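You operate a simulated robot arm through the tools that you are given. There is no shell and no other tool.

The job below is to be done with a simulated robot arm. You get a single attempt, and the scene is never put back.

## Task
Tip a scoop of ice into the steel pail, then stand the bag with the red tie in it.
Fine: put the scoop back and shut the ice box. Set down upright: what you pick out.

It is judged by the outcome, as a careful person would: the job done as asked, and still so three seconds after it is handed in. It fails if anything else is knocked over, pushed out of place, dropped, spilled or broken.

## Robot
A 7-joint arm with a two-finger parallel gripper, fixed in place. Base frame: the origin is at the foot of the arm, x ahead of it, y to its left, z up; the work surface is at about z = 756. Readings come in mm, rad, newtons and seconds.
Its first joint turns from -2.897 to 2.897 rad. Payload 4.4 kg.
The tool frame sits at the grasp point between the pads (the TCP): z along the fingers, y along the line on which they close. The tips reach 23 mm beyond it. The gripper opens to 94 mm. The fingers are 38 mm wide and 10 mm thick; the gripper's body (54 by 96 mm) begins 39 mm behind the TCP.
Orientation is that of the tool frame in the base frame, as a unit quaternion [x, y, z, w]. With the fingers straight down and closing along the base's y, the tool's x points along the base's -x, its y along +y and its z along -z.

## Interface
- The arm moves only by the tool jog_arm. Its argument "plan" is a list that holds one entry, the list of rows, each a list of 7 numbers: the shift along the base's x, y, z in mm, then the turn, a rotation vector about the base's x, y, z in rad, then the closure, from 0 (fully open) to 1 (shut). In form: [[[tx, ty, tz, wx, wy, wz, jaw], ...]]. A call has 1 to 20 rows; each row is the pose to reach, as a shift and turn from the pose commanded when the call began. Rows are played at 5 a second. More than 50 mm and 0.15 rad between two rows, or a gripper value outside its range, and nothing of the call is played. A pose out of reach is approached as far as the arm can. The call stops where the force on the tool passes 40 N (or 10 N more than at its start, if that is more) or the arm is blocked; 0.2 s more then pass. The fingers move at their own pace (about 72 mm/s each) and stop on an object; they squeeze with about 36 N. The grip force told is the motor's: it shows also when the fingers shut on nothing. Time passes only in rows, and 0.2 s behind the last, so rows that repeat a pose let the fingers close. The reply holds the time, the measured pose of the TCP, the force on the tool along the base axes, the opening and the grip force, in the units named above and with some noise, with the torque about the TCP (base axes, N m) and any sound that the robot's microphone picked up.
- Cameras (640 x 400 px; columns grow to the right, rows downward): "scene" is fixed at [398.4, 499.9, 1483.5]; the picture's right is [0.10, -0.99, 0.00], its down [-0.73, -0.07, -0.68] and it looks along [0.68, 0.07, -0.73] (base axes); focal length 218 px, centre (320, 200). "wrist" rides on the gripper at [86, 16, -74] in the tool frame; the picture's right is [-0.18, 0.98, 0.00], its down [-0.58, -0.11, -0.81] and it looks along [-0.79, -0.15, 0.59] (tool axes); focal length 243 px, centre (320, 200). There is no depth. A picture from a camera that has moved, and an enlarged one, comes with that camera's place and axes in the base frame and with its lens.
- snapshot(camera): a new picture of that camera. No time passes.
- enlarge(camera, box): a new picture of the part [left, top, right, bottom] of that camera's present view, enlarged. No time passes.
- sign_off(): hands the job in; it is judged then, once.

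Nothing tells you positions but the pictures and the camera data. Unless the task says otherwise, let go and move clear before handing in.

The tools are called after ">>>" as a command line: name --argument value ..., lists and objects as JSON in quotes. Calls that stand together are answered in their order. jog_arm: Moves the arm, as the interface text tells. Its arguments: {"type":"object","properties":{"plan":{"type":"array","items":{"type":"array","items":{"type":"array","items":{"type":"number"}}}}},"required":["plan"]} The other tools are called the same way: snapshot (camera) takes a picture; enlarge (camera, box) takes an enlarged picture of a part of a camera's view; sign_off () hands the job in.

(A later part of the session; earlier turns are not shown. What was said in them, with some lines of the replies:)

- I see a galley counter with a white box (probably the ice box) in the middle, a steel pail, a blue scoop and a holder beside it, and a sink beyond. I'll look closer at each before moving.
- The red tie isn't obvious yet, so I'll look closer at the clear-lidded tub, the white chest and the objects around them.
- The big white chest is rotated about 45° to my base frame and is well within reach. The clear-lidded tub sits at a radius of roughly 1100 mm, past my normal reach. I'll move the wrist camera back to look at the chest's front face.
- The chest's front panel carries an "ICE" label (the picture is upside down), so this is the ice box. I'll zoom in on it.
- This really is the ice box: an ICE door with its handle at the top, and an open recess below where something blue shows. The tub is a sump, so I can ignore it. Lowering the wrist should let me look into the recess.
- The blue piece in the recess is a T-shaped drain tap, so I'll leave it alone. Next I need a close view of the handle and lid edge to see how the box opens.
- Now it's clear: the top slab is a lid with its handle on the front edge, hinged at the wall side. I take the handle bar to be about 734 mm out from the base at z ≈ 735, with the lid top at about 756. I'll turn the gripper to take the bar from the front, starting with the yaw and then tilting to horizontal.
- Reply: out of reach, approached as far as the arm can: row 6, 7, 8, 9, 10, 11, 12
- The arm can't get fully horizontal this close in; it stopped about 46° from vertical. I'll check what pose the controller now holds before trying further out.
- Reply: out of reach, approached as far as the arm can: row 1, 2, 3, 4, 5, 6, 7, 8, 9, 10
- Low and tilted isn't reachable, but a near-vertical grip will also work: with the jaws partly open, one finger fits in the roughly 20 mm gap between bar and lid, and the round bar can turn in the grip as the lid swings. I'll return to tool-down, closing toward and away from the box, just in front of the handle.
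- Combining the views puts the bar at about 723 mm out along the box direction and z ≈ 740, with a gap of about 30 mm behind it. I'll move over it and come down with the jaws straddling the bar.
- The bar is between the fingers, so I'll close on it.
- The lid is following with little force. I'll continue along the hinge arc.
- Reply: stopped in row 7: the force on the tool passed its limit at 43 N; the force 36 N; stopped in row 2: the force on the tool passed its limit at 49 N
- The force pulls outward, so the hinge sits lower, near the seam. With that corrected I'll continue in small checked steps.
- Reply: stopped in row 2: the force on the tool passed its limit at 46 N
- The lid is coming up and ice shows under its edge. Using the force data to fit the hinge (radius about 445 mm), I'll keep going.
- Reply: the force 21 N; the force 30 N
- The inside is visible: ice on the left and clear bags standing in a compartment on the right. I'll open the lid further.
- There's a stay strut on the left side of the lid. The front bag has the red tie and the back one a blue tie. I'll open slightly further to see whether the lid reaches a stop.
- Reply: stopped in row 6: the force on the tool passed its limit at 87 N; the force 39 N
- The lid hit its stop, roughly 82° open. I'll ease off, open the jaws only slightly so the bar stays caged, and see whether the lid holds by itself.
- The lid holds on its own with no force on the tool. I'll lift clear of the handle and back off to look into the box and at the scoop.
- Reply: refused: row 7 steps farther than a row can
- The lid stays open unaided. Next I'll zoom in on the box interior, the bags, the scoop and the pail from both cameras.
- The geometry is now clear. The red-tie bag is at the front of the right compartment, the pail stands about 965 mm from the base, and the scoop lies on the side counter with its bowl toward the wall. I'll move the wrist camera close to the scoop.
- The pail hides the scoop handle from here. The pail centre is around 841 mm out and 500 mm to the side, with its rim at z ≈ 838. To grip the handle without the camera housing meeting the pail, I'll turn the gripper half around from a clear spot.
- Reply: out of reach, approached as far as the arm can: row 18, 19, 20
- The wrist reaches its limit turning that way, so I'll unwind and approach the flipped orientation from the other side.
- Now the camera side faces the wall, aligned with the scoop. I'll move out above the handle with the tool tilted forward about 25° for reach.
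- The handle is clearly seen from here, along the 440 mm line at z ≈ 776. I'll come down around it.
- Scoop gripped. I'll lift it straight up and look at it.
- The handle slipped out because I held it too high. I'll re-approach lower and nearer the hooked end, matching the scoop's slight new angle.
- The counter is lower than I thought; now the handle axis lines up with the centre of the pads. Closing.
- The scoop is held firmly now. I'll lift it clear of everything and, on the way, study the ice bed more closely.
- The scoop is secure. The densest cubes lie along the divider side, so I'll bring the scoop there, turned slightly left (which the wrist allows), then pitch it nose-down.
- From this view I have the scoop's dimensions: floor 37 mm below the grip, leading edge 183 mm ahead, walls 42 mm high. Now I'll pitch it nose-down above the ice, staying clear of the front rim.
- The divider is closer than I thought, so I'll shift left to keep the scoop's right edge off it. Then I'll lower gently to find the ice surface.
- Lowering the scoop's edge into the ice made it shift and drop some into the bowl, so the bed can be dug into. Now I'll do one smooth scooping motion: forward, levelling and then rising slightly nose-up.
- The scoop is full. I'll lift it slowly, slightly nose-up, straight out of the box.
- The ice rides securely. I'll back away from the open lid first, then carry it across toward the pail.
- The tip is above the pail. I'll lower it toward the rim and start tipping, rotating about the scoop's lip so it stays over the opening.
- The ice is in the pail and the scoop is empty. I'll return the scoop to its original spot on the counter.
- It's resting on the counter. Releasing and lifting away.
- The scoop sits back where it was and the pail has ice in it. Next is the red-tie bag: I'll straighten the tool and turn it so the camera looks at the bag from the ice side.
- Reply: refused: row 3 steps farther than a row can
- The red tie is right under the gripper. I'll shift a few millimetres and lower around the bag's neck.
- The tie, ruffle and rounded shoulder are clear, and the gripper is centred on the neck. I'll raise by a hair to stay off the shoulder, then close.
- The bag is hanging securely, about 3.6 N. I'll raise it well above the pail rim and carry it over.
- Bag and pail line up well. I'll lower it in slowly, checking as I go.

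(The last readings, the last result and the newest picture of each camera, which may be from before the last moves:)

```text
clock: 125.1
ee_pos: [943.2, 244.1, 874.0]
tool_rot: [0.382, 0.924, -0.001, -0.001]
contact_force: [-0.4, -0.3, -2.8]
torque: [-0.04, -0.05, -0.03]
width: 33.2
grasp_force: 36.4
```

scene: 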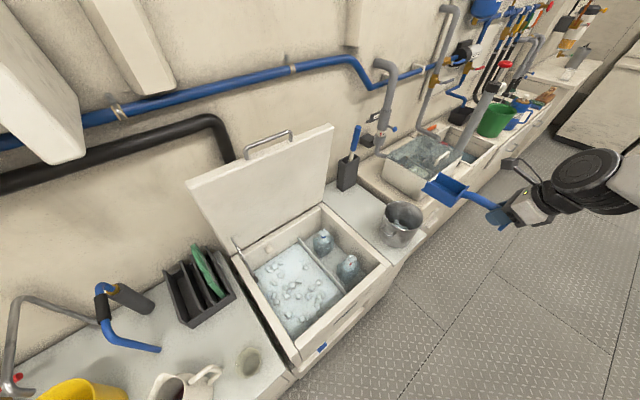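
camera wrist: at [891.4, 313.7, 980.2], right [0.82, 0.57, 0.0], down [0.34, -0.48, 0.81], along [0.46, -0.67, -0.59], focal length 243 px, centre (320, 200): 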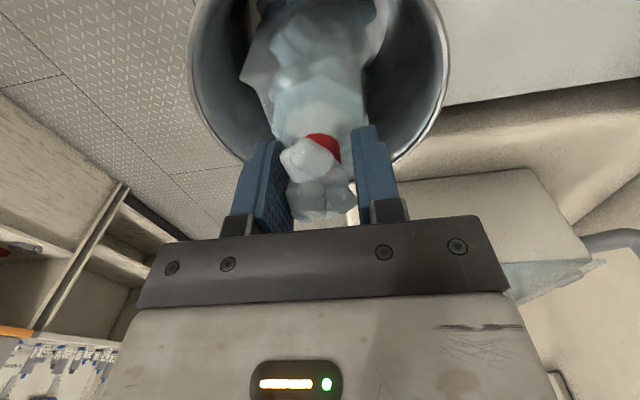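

>>> jog_arm --plan '[[[0, 0, -3, 0, 0, 0, 1], [0, 0, -6, 0, 0, 0, 1]]]'

>>> jog_arm --plan '[[[0, 0, -2, 0, 0, 0, 1], [0, 0, -5, 0, 0, 0, 1]]]'

>>> enlarge --camera "scene" --box '[360, 150, 450, 250]'

```text
clock: 125.7
ee_pos: [942.1, 244.1, 868.7]
tool_rot: [0.382, 0.924, -0.002, -0.001]
contact_force: [0.6, 0.9, -4.4]
torque: [0.01, -0.01, -0.03]
width: 32.9
grasp_force: 35.8
```

```text
clock: 126.3
ee_pos: [942.1, 244.9, 861.5]
tool_rot: [0.382, 0.924, -0.002, -0.001]
contact_force: [-0.5, -0.1, -3.6]
torque: [-0.03, -0.02, -0.01]
width: 33.1
grasp_force: 36.4
```

```text
4.00 times, centred on (405, 200) of scene
camera zoom: at [398.4, 499.9, 1483.5], right [0.1, -0.99, 0.0], down [-0.73, -0.07, -0.68], along [0.68, 0.07, -0.73], focal length 873 px, centre (-20, 200)
```

zoom: 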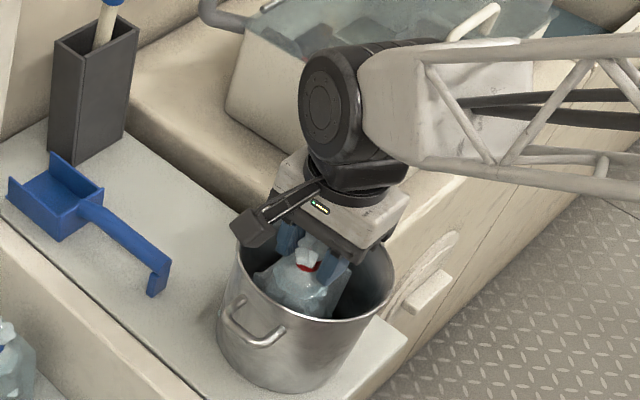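

>>> jog_arm --plan '[[[0, 0, -3, 0, 0, 0, 1], [0, 0, -6, 0, 0, 0, 1]]]'

>>> jog_arm --plan '[[[0, 0, -2, 0, 0, 0, 1], [0, 0, -5, 0, 0, 0, 1]]]'

>>> jog_arm --plan '[[[0, 0, -2, 0, 0, 0, 1], [0, 0, -5, 0, 0, 0, 1]]]'

```text
clock: 126.9
ee_pos: [943.6, 246.3, 859.4]
tool_rot: [0.382, 0.924, 0.0, 0.001]
contact_force: [-4.8, -4.0, 27.5]
torque: [0.06, -0.02, 0.05]
width: 33.6
grasp_force: 36.0
```

```text
clock: 127.5
ee_pos: [943.4, 244.5, 853.6]
tool_rot: [0.382, 0.924, 0.0, 0.0]
contact_force: [-2.1, -5.5, 31.0]
torque: [0.24, 0.03, 0.03]
width: 33.0
grasp_force: 36.2
```

```text
clock: 127.9
ee_pos: [943.7, 244.8, 852.1]
tool_rot: [0.381, 0.924, -0.001, 0.0]
contact_force: [1.3, -0.2, 6.6]
torque: [0.38, 0.02, 0.01]
width: 33.0
grasp_force: 36.1
stopped in row 1: the force on the tool passed its limit at 45 N (the readings are from after the stop); the commanded pose is now the measured one
```

Contact, with a bit more push than intended; the residual force is now small. I'll check how the bag and pail look.

>>> snapshot --camera "wrist"

>>> enlarge --camera "scene" --box '[360, 150, 450, 250]'

```text
taken
camera wrist: at [895.0, 317.3, 927.6], right [0.82, 0.57, 0.0], down [0.34, -0.49, 0.81], along [0.46, -0.67, -0.59], focal length 243 px, centre (320, 200)
```

wrist: 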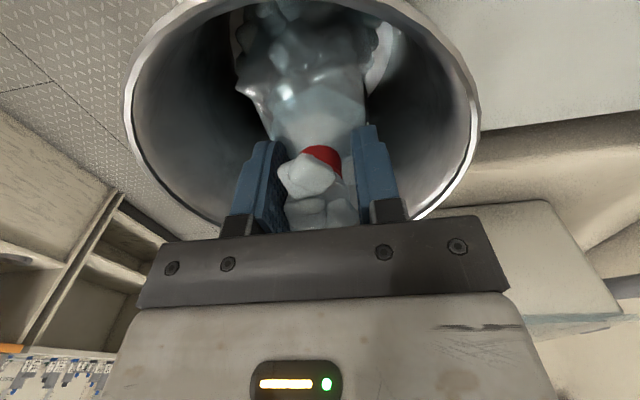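

```text
4.00 times, centred on (405, 200) of scene
camera zoom: at [398.4, 499.9, 1483.5], right [0.1, -0.99, 0.0], down [-0.73, -0.07, -0.68], along [0.68, 0.07, -0.73], focal length 873 px, centre (-20, 200)
```

zoom: 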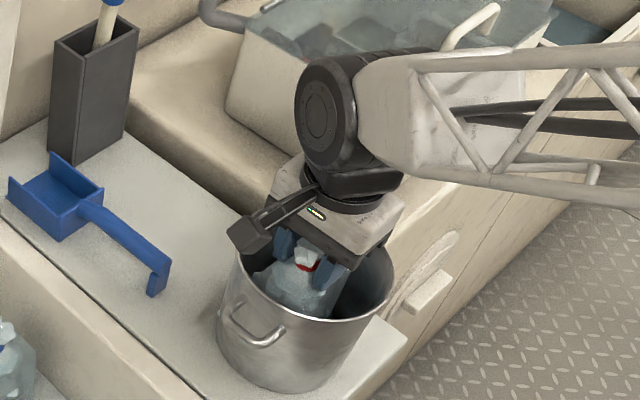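

The bag is upright in the pail on the ice. I'll ease off, release slowly and rise straight up.

>>> jog_arm --plan '[[[0, 0, 0.5, 0, 0, 0, 1], [0, 0, 0.5, 0, 0, 0, 0.62], [0, 0, 0.5, 0, 0, 0, 0.58], [0, 0, 0.5, 0, 0, 0, 0.5], [0, 0, 0.5, 0, 0, 0, 0.4], [0, 0, 0.5, 0, 0, 0, 0.4]]]'

>>> snapshot --camera "wrist"

```text
clock: 129.3
ee_pos: [944.1, 246.1, 852.1]
tool_rot: [0.382, 0.924, -0.001, 0.0]
contact_force: [-0.9, 0.1, 3.5]
torque: [0.12, -0.01, 0.0]
width: 56.2
grasp_force: 0.1
```

```text
taken
camera wrist: at [894.6, 317.1, 927.7], right [0.82, 0.57, 0.0], down [0.34, -0.49, 0.81], along [0.46, -0.67, -0.59], focal length 243 px, centre (320, 200)
```

wrist: 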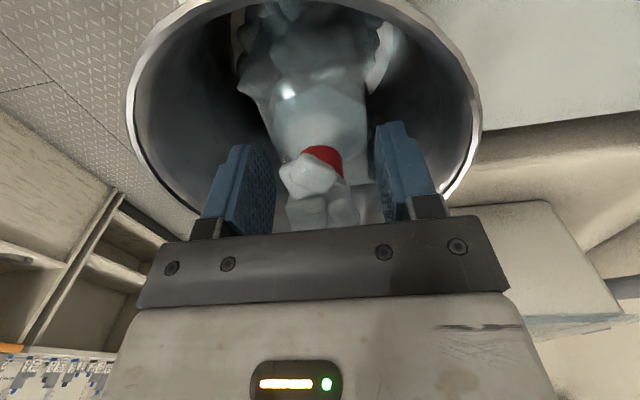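

>>> jog_arm --plan '[[[0, 0, 6, 0, 0, 0, 0.4], [0, 0, 15, 0, 0, 0, 0.4], [0, 0, 30, 0, 0, 0, 0.4], [0, 0, 55, 0, 0, 0, 0.4], [0, 0, 90, 0, 0, 0, 0.4], [0, 0, 130, 0, 0, 0, 0.4], [0, 0, 175, 0, 0, 0, 0.4]]]'

>>> snapshot --camera "wrist"

>>> enlarge --camera "scene" --box '[350, 150, 450, 250]'

```text
clock: 130.9
ee_pos: [942.8, 245.3, 1026.6]
tool_rot: [0.382, 0.924, -0.001, 0.0]
contact_force: [0.7, -0.6, -1.1]
torque: [0.01, -0.02, -0.01]
width: 56.5
grasp_force: 0.0
```

```text
taken
camera wrist: at [894.0, 316.8, 1101.5], right [0.82, 0.57, 0.0], down [0.34, -0.48, 0.81], along [0.46, -0.67, -0.59], focal length 243 px, centre (320, 200)
```

wrist: 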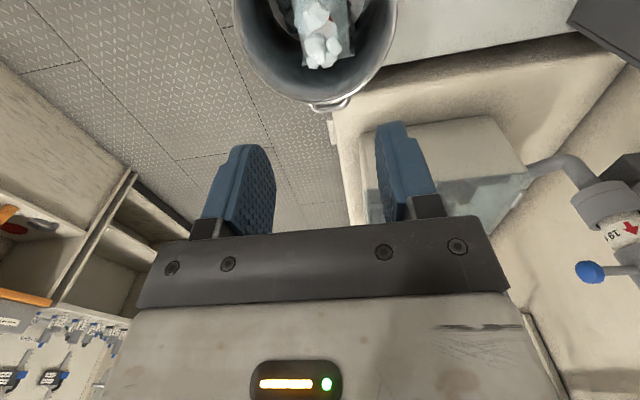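

```text
4.00 times, centred on (400, 200) of scene
camera zoom: at [398.4, 499.9, 1483.5], right [0.1, -0.99, 0.0], down [-0.73, -0.07, -0.68], along [0.68, 0.07, -0.73], focal length 873 px, centre (0, 200)
```

zoom: 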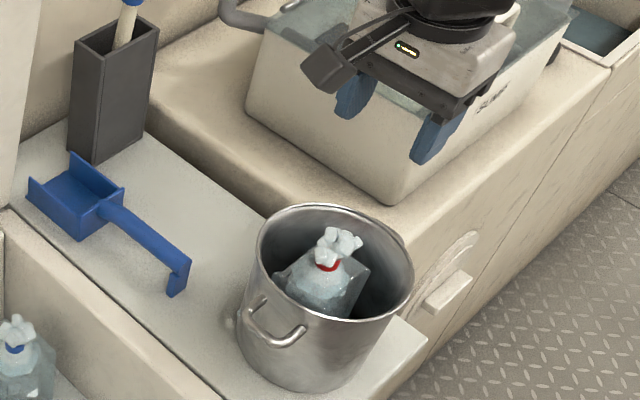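

The bag stands upright in the pail with ice. Last step is shutting the ice box: I'll go back above the lid handle.

>>> jog_arm --plan '[[[0, 0, 45, 0, 0, 0, 0.4], [0, 0, 90, 0, 0, 0, 0.5], [0, 0, 135, 0, 0, 0, 0.68], [0, 0, 180, 0, 0, 0, 0.68], [0, 0, 225, 0, 0, 0, 0.68], [-4, 30, 234, 0, 0, 0, 0.68], [-8, 72, 234, 0, 0, 0, 0.68], [-12, 114, 234, 0, 0, 0, 0.68], [-16, 156, 234, 0, 0, 0, 0.68], [-20, 198, 234, 0, 0, 0, 0.68], [-24, 240, 234, 0, 0, 0, 0.68], [-28, 282, 234, 0, 0, 0, 0.68], [-32, 324, 234, 0, 0, 0, 0.68], [-36, 366, 234, 0, 0, 0, 0.68], [-41, 405, 234, 0, 0, 0, 0.68], [-46, 441, 234, 0, 0, 0, 0.68]]]'

>>> snapshot --camera "wrist"

>>> snapshot --camera "scene"

```text
clock: 134.3
ee_pos: [897.2, 686.9, 1261.9]
tool_rot: [0.382, 0.924, -0.001, 0.0]
contact_force: [-0.4, -0.3, 0.3]
torque: [0.02, 0.01, 0.0]
width: 30.1
grasp_force: 0.0
```

```text
taken
camera wrist: at [848.9, 759.0, 1336.3], right [0.82, 0.57, 0.0], down [0.34, -0.49, 0.81], along [0.46, -0.67, -0.59], focal length 243 px, centre (320, 200)
```

wrist: 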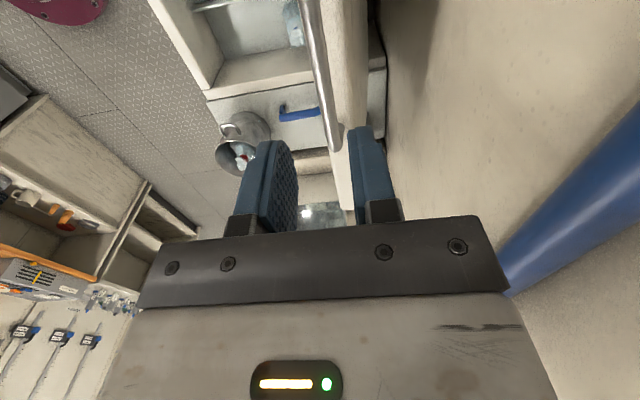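

```text
taken
```

scene: 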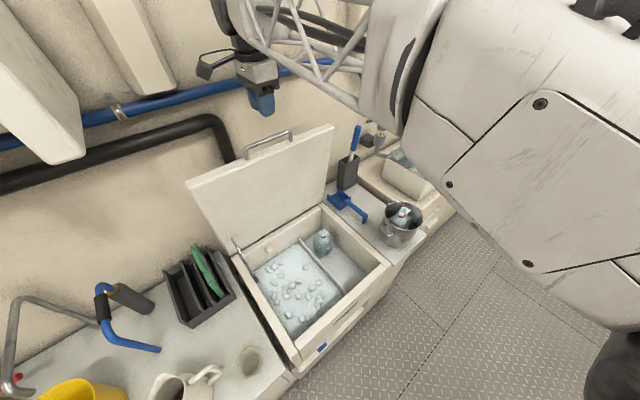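

>>> jog_arm --plan '[[[0, 0, -25, 0, 0, 0, 0.68], [0, 0, -50, 0, 0, 0, 0.68]]]'

>>> enlarge --camera "wrist" --box '[210, 20, 430, 240]'

```text
clock: 134.9
ee_pos: [896.4, 686.5, 1212.2]
tool_rot: [0.382, 0.924, 0.0, 0.001]
contact_force: [0.1, 0.0, 0.6]
torque: [0.01, -0.01, 0.0]
width: 29.9
grasp_force: 0.1
```

```text
1.82 times, centred on (320, 130) of wrist
camera zoom: at [848.0, 758.5, 1286.7], right [0.82, 0.57, 0.0], down [0.34, -0.49, 0.81], along [0.46, -0.67, -0.59], focal length 441 px, centre (320, 327)
```

zoom: 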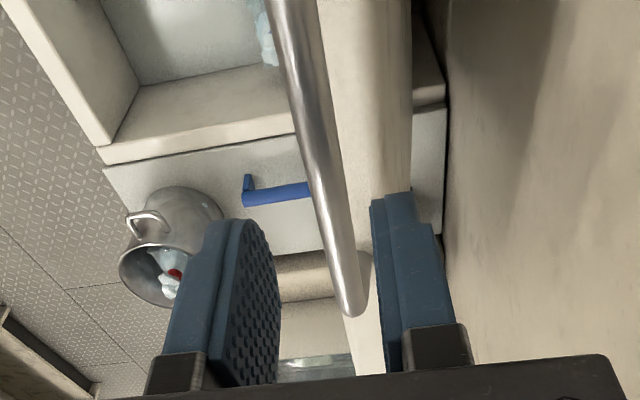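

>>> jog_arm --plan '[[[1, 1, -15, 0, 0, 0, 0.68], [1, 1, -30, 0, 0, 0, 0.68], [1, 1, -42, 0, 0, 0, 0.68], [1, 1, -42, 0, 0, 0, 0.8], [1, 1, -42, 0, 0, 0, 1], [1, 1, -42, 0, 0, 0, 1], [1, 1, -42, 0, 0, 0, 1]]]'

>>> enlarge --camera "wrist" --box '[210, 20, 430, 240]'

```text
clock: 136.5
ee_pos: [899.3, 686.4, 1170.3]
tool_rot: [0.382, 0.924, -0.001, 0.001]
contact_force: [0.8, 1.4, 2.3]
torque: [-0.14, -0.16, -0.88]
width: 11.7
grasp_force: 44.8
```

```text
1.82 times, centred on (320, 130) of wrist
camera zoom: at [849.7, 759.0, 1245.0], right [0.82, 0.57, 0.0], down [0.34, -0.49, 0.81], along [0.46, -0.67, -0.59], focal length 441 px, centre (320, 327)
```

zoom: 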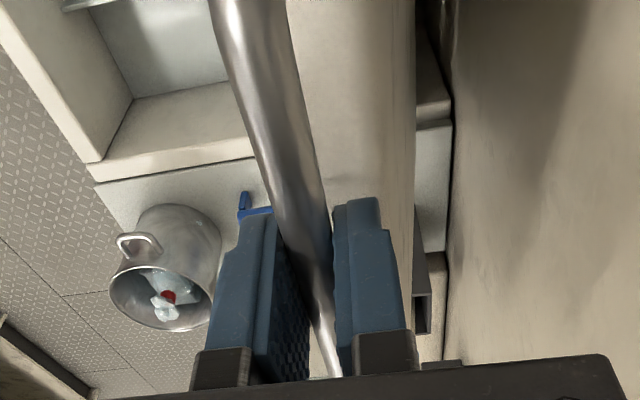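

The handle is gripped again. I'll swing the lid down along the same arc, checking force on the way.

>>> jog_arm --plan '[[[-4.2, -4.2, -0.9, 0, 0, 0, 1], [-12, -12, -2.3, 0, 0, 0, 1], [-19.8, -19.8, -4.1, 0, 0, 0, 1], [-27.6, -27.6, -6.1, 0, 0, 0, 1], [-35.3, -35.3, -8.4, 0, 0, 0, 1], [-42.9, -42.9, -11, 0, 0, 0, 1], [-50.5, -50.5, -13.8, 0, 0, 0, 1], [-58.1, -58.1, -16.8, 0, 0, 0, 1], [-65.5, -65.5, -20.3, 0, 0, 0, 1], [-73, -73, -24, 0, 0, 0, 1], [-80.4, -80.4, -27.8, 0, 0, 0, 1]]]'

```text
clock: 138.9
ee_pos: [819.2, 605.9, 1140.2]
tool_rot: [0.382, 0.924, -0.002, 0.0]
contact_force: [4.5, 1.2, -1.6]
torque: [0.05, 0.04, -0.78]
width: 11.9
grasp_force: 45.4
```

>>> jog_arm --plan '[[[-7.3, -7.3, -4.2, 0, 0, 0, 1], [-14.5, -14.5, -8.6, 0, 0, 0, 1], [-21.6, -21.6, -13.3, 0, 0, 0, 1], [-28.6, -28.6, -18.2, 0, 0, 0, 1], [-35.6, -35.6, -23.4, 0, 0, 0, 1], [-42.5, -42.5, -28.8, 0, 0, 0, 1], [-49.4, -49.4, -34.4, 0, 0, 0, 1], [-55.9, -55.9, -40.3, 0, 0, 0, 1], [-62.5, -62.5, -46.4, 0, 0, 0, 1], [-68.9, -68.9, -52.8, 0, 0, 0, 1], [-75.3, -75.3, -59.4, 0, 0, 0, 1], [-81.5, -81.5, -66.2, 0, 0, 0, 1]]]'

```text
clock: 141.5
ee_pos: [737.5, 525.4, 1075.9]
tool_rot: [0.382, 0.924, -0.001, 0.0]
contact_force: [2.0, 4.3, -2.0]
torque: [0.31, 0.11, -0.68]
width: 11.7
grasp_force: 45.0
```

>>> jog_arm --plan '[[[-4.9, -4.9, -5.6, 0, 0, 0, 1], [-9.7, -9.7, -11.4, 0, 0, 0, 1], [-14.4, -14.4, -17.2, 0, 0, 0, 1], [-19, -19, -23.2, 0, 0, 0, 1], [-23.6, -23.6, -29.4, 0, 0, 0, 1], [-28.1, -28.1, -35.6, 0, 0, 0, 1], [-32.5, -32.5, -42, 0, 0, 0, 1], [-36.8, -36.8, -48.5, 0, 0, 0, 1], [-40.9, -40.9, -55.2, 0, 0, 0, 1], [-45.1, -45.1, -61.9, 0, 0, 0, 1], [-49.1, -49.1, -68.8, 0, 0, 0, 1], [-53, -53, -75.8, 0, 0, 0, 1], [-56.8, -56.8, -82.8, 0, 0, 0, 1], [-60.5, -60.5, -90, 0, 0, 0, 1], [-64.1, -64.1, -97.3, 0, 0, 0, 1]]]'

>>> snapshot --camera "scene"

```text
clock: 144.7
ee_pos: [673.1, 461.0, 978.8]
tool_rot: [0.381, 0.925, -0.002, 0.0]
contact_force: [-0.7, 7.9, -1.6]
torque: [0.25, 0.1, -1.02]
width: 11.7
grasp_force: 45.4
```

```text
taken
```

scene: 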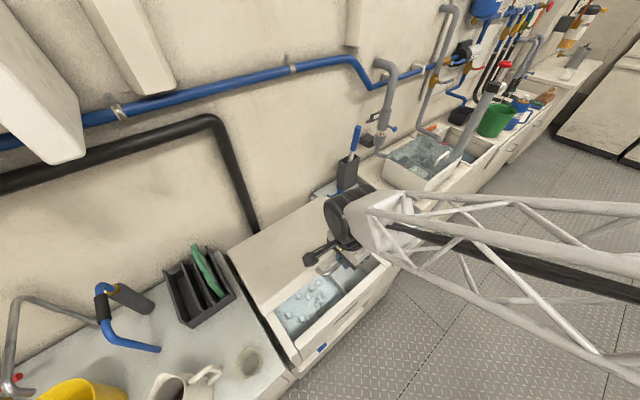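

>>> jog_arm --plan '[[[-3.5, -3.5, -7.4, 0, 0, 0, 1], [-6.9, -6.9, -14.9, 0, 0, 0, 1], [-10.2, -10.2, -22.5, 0, 0, 0, 1], [-13.4, -13.4, -30.2, 0, 0, 0, 1], [-16.4, -16.4, -38, 0, 0, 0, 1], [-19.4, -19.4, -45.8, 0, 0, 0, 1], [-22.2, -22.2, -53.7, 0, 0, 0, 1], [-25, -25, -61.8, 0, 0, 0, 1], [-27.6, -27.6, -69.8, 0, 0, 0, 1], [-30.1, -30.1, -78, 0, 0, 0, 1]]]'

```text
clock: 146.9
ee_pos: [642.8, 430.3, 900.5]
tool_rot: [0.382, 0.924, -0.002, 0.0]
contact_force: [17.5, 5.1, -6.7]
torque: [-0.05, -0.1, -0.93]
width: 11.8
grasp_force: 45.2
```

>>> jog_arm --plan '[[[-0.6, -0.6, -4.1, 0, 0, 0, 1], [-1.8, -1.8, -8.2, 0, 0, 0, 1], [-3, -3, -12.4, 0, 0, 0, 1], [-4.1, -4.1, -16.5, 0, 0, 0, 1], [-5.2, -5.2, -20.7, 0, 0, 0, 1], [-6.3, -6.3, -24.9, 0, 0, 0, 1], [-7.3, -7.3, -29.1, 0, 0, 0, 1], [-8.3, -8.3, -33.3, 0, 0, 0, 1]]]'

```text
clock: 148.7
ee_pos: [634.5, 422.4, 866.0]
tool_rot: [0.382, 0.924, -0.002, 0.0]
contact_force: [-25.4, -16.2, 8.6]
torque: [-0.07, 0.12, -0.83]
width: 11.9
grasp_force: 44.9
```

>>> jog_arm --plan '[[[-0.9, -0.9, -1.5, 0, 0, 0, 1], [-1.6, -1.6, -4.2, 0, 0, 0, 1], [-2.5, -2.5, -8.5, 0, 0, 0, 1], [-3.4, -3.4, -12.7, 0, 0, 0, 1], [-4.3, -4.3, -17, 0, 0, 0, 1], [-5.2, -5.2, -21.2, 0, 0, 0, 1], [-5.9, -5.9, -25.6, 0, 0, 0, 1]]]'

```text
clock: 150.3
ee_pos: [629.2, 417.1, 840.8]
tool_rot: [0.381, 0.924, 0.0, 0.0]
contact_force: [20.9, 4.8, -5.5]
torque: [-0.14, -0.24, -0.86]
width: 11.5
grasp_force: 45.2
```

>>> jog_arm --plan '[[[-0.3, -0.3, -4.3, 0, 0, 0, 1], [-1.1, -1.1, -8.6, 0, 0, 0, 1], [-1.9, -1.9, -13, 0, 0, 0, 1], [-2.7, -2.7, -17.3, 0, 0, 0, 1], [-3.4, -3.4, -21.6, 0, 0, 0, 1], [-4.1, -4.1, -26, 0, 0, 0, 1], [-4.7, -4.7, -30.3, 0, 0, 0, 1], [-5.3, -5.3, -34.7, 0, 0, 0, 1]]]'

```text
clock: 152.1
ee_pos: [622.5, 411.7, 808.0]
tool_rot: [0.381, 0.924, -0.001, 0.0]
contact_force: [15.0, -5.1, -2.7]
torque: [0.11, 0.03, -0.96]
width: 11.7
grasp_force: 45.2
```

>>> jog_arm --plan '[[[-0.5, -0.5, -4.4, 0, 0, 0, 1], [-1, -1, -8.8, 0, 0, 0, 1], [-1.5, -1.5, -13.2, 0, 0, 0, 1], [-2, -2, -17.6, 0, 0, 0, 1], [-2.4, -2.4, -22, 0, 0, 0, 1], [-2.8, -2.8, -26.4, 0, 0, 0, 1], [-3.2, -3.2, -30.8, 0, 0, 0, 1], [-3.5, -3.5, -35.3, 0, 0, 0, 1], [-3.8, -3.8, -39.7, 0, 0, 0, 1], [-4.1, -4.1, -44.1, 0, 0, 0, 1]]]'

```text
clock: 154.3
ee_pos: [620.1, 407.6, 763.3]
tool_rot: [0.382, 0.924, -0.001, 0.0]
contact_force: [-2.9, 12.9, -2.6]
torque: [0.25, 0.17, -0.88]
width: 12.0
grasp_force: 45.2
```

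Almost shut. Final few centimetres, slowly, until it seats.

>>> jog_arm --plan '[[[-0.2, -0.2, -4.4, 0, 0, 0, 1], [-0.4, -0.4, -8.9, 0, 0, 0, 1], [-0.6, -0.6, -13.3, 0, 0, 0, 1], [-0.7, -0.7, -16, 0, 0, 0, 1]]]'

>>> jog_arm --plan '[[[0, 0, -1.5, 0, 0, 0, 1], [0, 0, -3, 0, 0, 0, 1]]]'

>>> snapshot --camera "scene"

>>> enlarge --camera "wrist" --box '[210, 20, 430, 240]'

```text
clock: 155.3
ee_pos: [618.1, 407.3, 748.0]
tool_rot: [0.381, 0.925, -0.001, 0.001]
contact_force: [-1.3, 16.2, -2.0]
torque: [0.33, 0.19, -0.9]
width: 11.6
grasp_force: 45.0
```

```text
clock: 155.9
ee_pos: [618.3, 406.8, 745.1]
tool_rot: [0.381, 0.925, -0.001, 0.001]
contact_force: [-8.8, 19.3, 8.7]
torque: [0.41, 0.36, -0.89]
width: 11.7
grasp_force: 45.5
```

```text
taken
```

scene: 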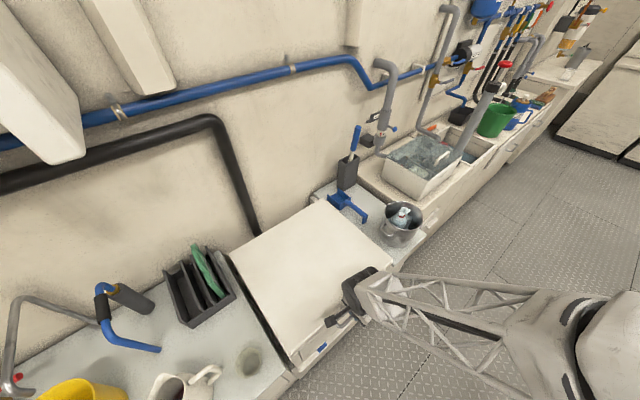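

```text
1.82 times, centred on (320, 130) of wrist
camera zoom: at [569.3, 478.8, 819.3], right [0.82, 0.57, 0.0], down [0.34, -0.49, 0.81], along [0.46, -0.67, -0.59], focal length 441 px, centre (320, 327)
```

zoom: 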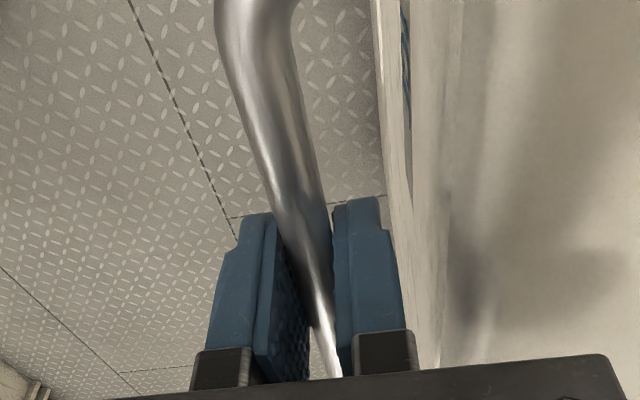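

>>> jog_arm --plan '[[[0, 0, -1, 0, 0, 0, 1], [0, 0, -2, 0, 0, 0, 1], [0, 0, -2, 0, 0, 0, 1]]]'

>>> enlarge --camera "scene" --box '[220, 190, 410, 370]'

```text
clock: 156.7
ee_pos: [617.9, 406.6, 741.3]
tool_rot: [0.381, 0.924, -0.002, 0.0]
contact_force: [-7.0, -7.9, 35.1]
torque: [-0.08, 0.03, -0.42]
width: 11.7
grasp_force: 45.7
```

```text
2.22 times, centred on (315, 280) of scene
camera zoom: at [398.4, 499.9, 1483.5], right [0.1, -0.99, 0.0], down [-0.73, -0.07, -0.68], along [0.68, 0.07, -0.73], focal length 485 px, centre (331, 22)
```

zoom: 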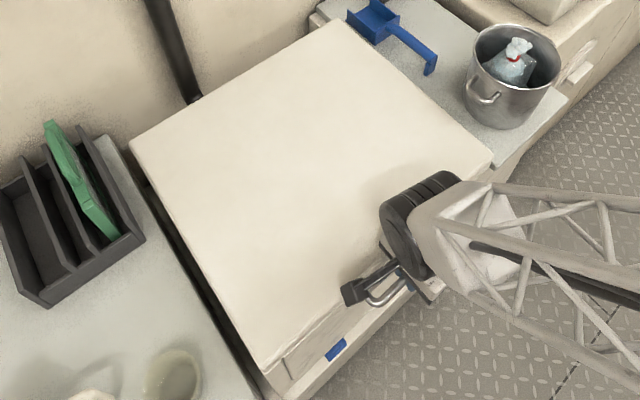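

The lid is seated firmly. I'll relax, open just enough to clear the bar, and rise straight up.

>>> jog_arm --plan '[[[0, 0, 2, 0, 0, 0, 1], [0, 0, 2, 0, 0, 0, 0.8], [0, 0, 2, 0, 0, 0, 0.7], [0, 0, 2, 0, 0, 0, 0.7], [0, 0, 12, 0, 0, 0, 0.7], [0, 0, 30, 0, 0, 0, 0.7], [0, 0, 60, 0, 0, 0, 0.7], [0, 0, 100, 0, 0, 0, 0.7]]]'

>>> enlarge --camera "scene" --box '[220, 190, 410, 370]'

```text
clock: 158.5
ee_pos: [617.1, 406.8, 841.3]
tool_rot: [0.381, 0.924, -0.002, -0.001]
contact_force: [-1.1, -0.2, -1.3]
torque: [0.02, 0.0, 0.02]
width: 28.0
grasp_force: 0.1
```

```text
2.22 times, centred on (315, 280) of scene
camera zoom: at [398.4, 499.9, 1483.5], right [0.1, -0.99, 0.0], down [-0.73, -0.07, -0.68], along [0.68, 0.07, -0.73], focal length 485 px, centre (331, 22)
```

zoom: 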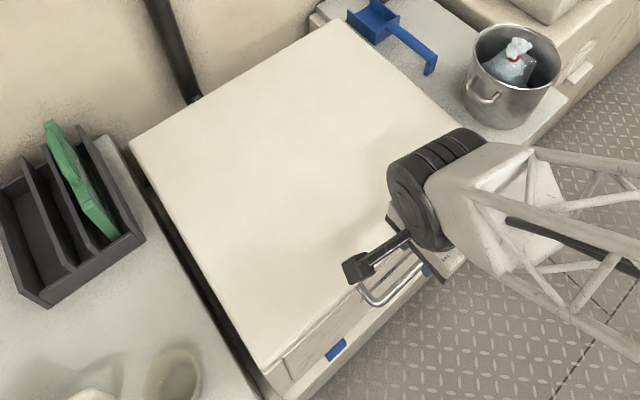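

Lid shut and handle free. I'll retreat and take a last look at everything.

>>> jog_arm --plan '[[[0, 0, 40, 0, 0, 0, 0.5], [-15, -15, 80, 0, 0, 0, 0.3], [-45, -45, 100, 0, 0, 0, 0], [-75, -75, 120, 0, 0, 0, 0], [-105, -105, 140, 0, 0, 0, 0], [-135, -135, 150, 0, 0, 0, 0]]]'

>>> snapshot --camera "scene"

>>> enlarge --camera "scene" --box '[310, 140, 450, 260]'

>>> enlarge --camera "scene" --box '[220, 190, 410, 370]'

```text
clock: 159.9
ee_pos: [482.1, 271.6, 991.7]
tool_rot: [0.383, 0.924, -0.001, 0.001]
contact_force: [1.0, -0.1, 1.1]
torque: [0.01, -0.02, -0.02]
width: 94.1
grasp_force: 0.0
```

```text
taken
```

scene: 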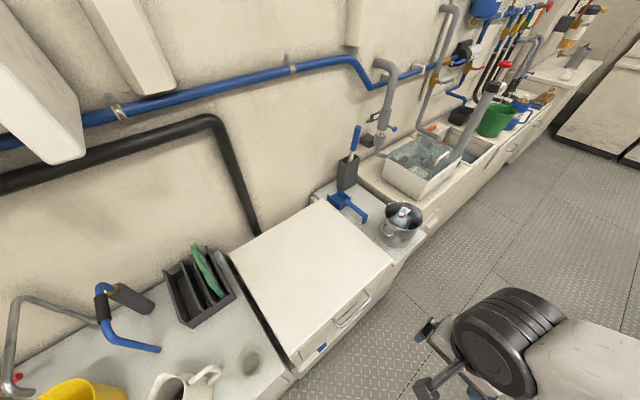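

```text
3.33 times, centred on (380, 200) of scene
camera zoom: at [398.4, 499.9, 1483.5], right [0.1, -0.99, 0.0], down [-0.73, -0.07, -0.68], along [0.68, 0.07, -0.73], focal length 727 px, centre (120, 200)
```

zoom: 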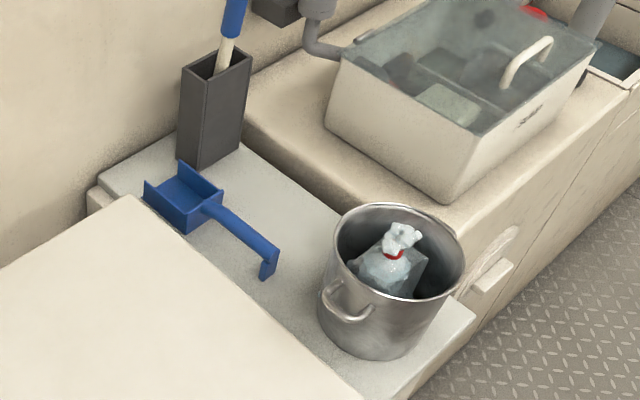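

```text
2.22 times, centred on (315, 280) of scene
camera zoom: at [398.4, 499.9, 1483.5], right [0.1, -0.99, 0.0], down [-0.73, -0.07, -0.68], along [0.68, 0.07, -0.73], focal length 485 px, centre (331, 22)
```

zoom: 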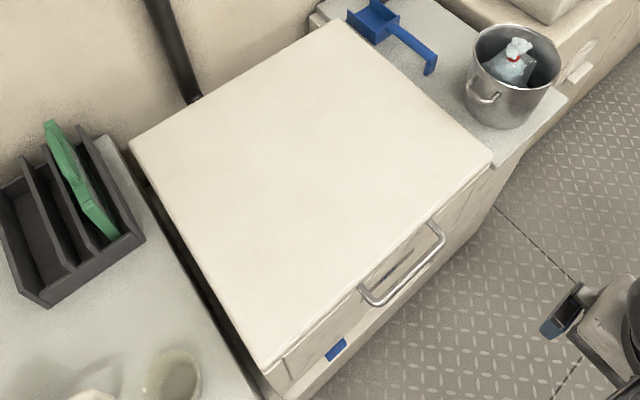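

Everything is in place: ice in the steel pail with the red-tie bag standing upright in it, the scoop back on the counter, and the ice box shut. The arm is clear, so I'm handing the job in.

>>> sign_off

```text
The job is handed in.
```

The job is done and handed in. In the last pictures everything was where it should be, but no verdict has come back yet.

- **Ice:** one scoop of ice is in the steel pail, and I saw none spill.
- **Bag:** the bag with the red tie is in the pail on the ice. It is upright, with perhaps a slight lean. I pushed it down harder than intended when setting it in (about 45 N), and it still stood once released.
- **Scoop:** it slipped out of the gripper once at the first pick-up, without leaving the counter. It is now back on the counter, as near as I can tell in its original spot.
- **Ice box:** the lid is fully shut and the handle is free.

The pail may have shifted by a few millimetres. I saw nothing else disturbed, and the arm was clear before I handed in.
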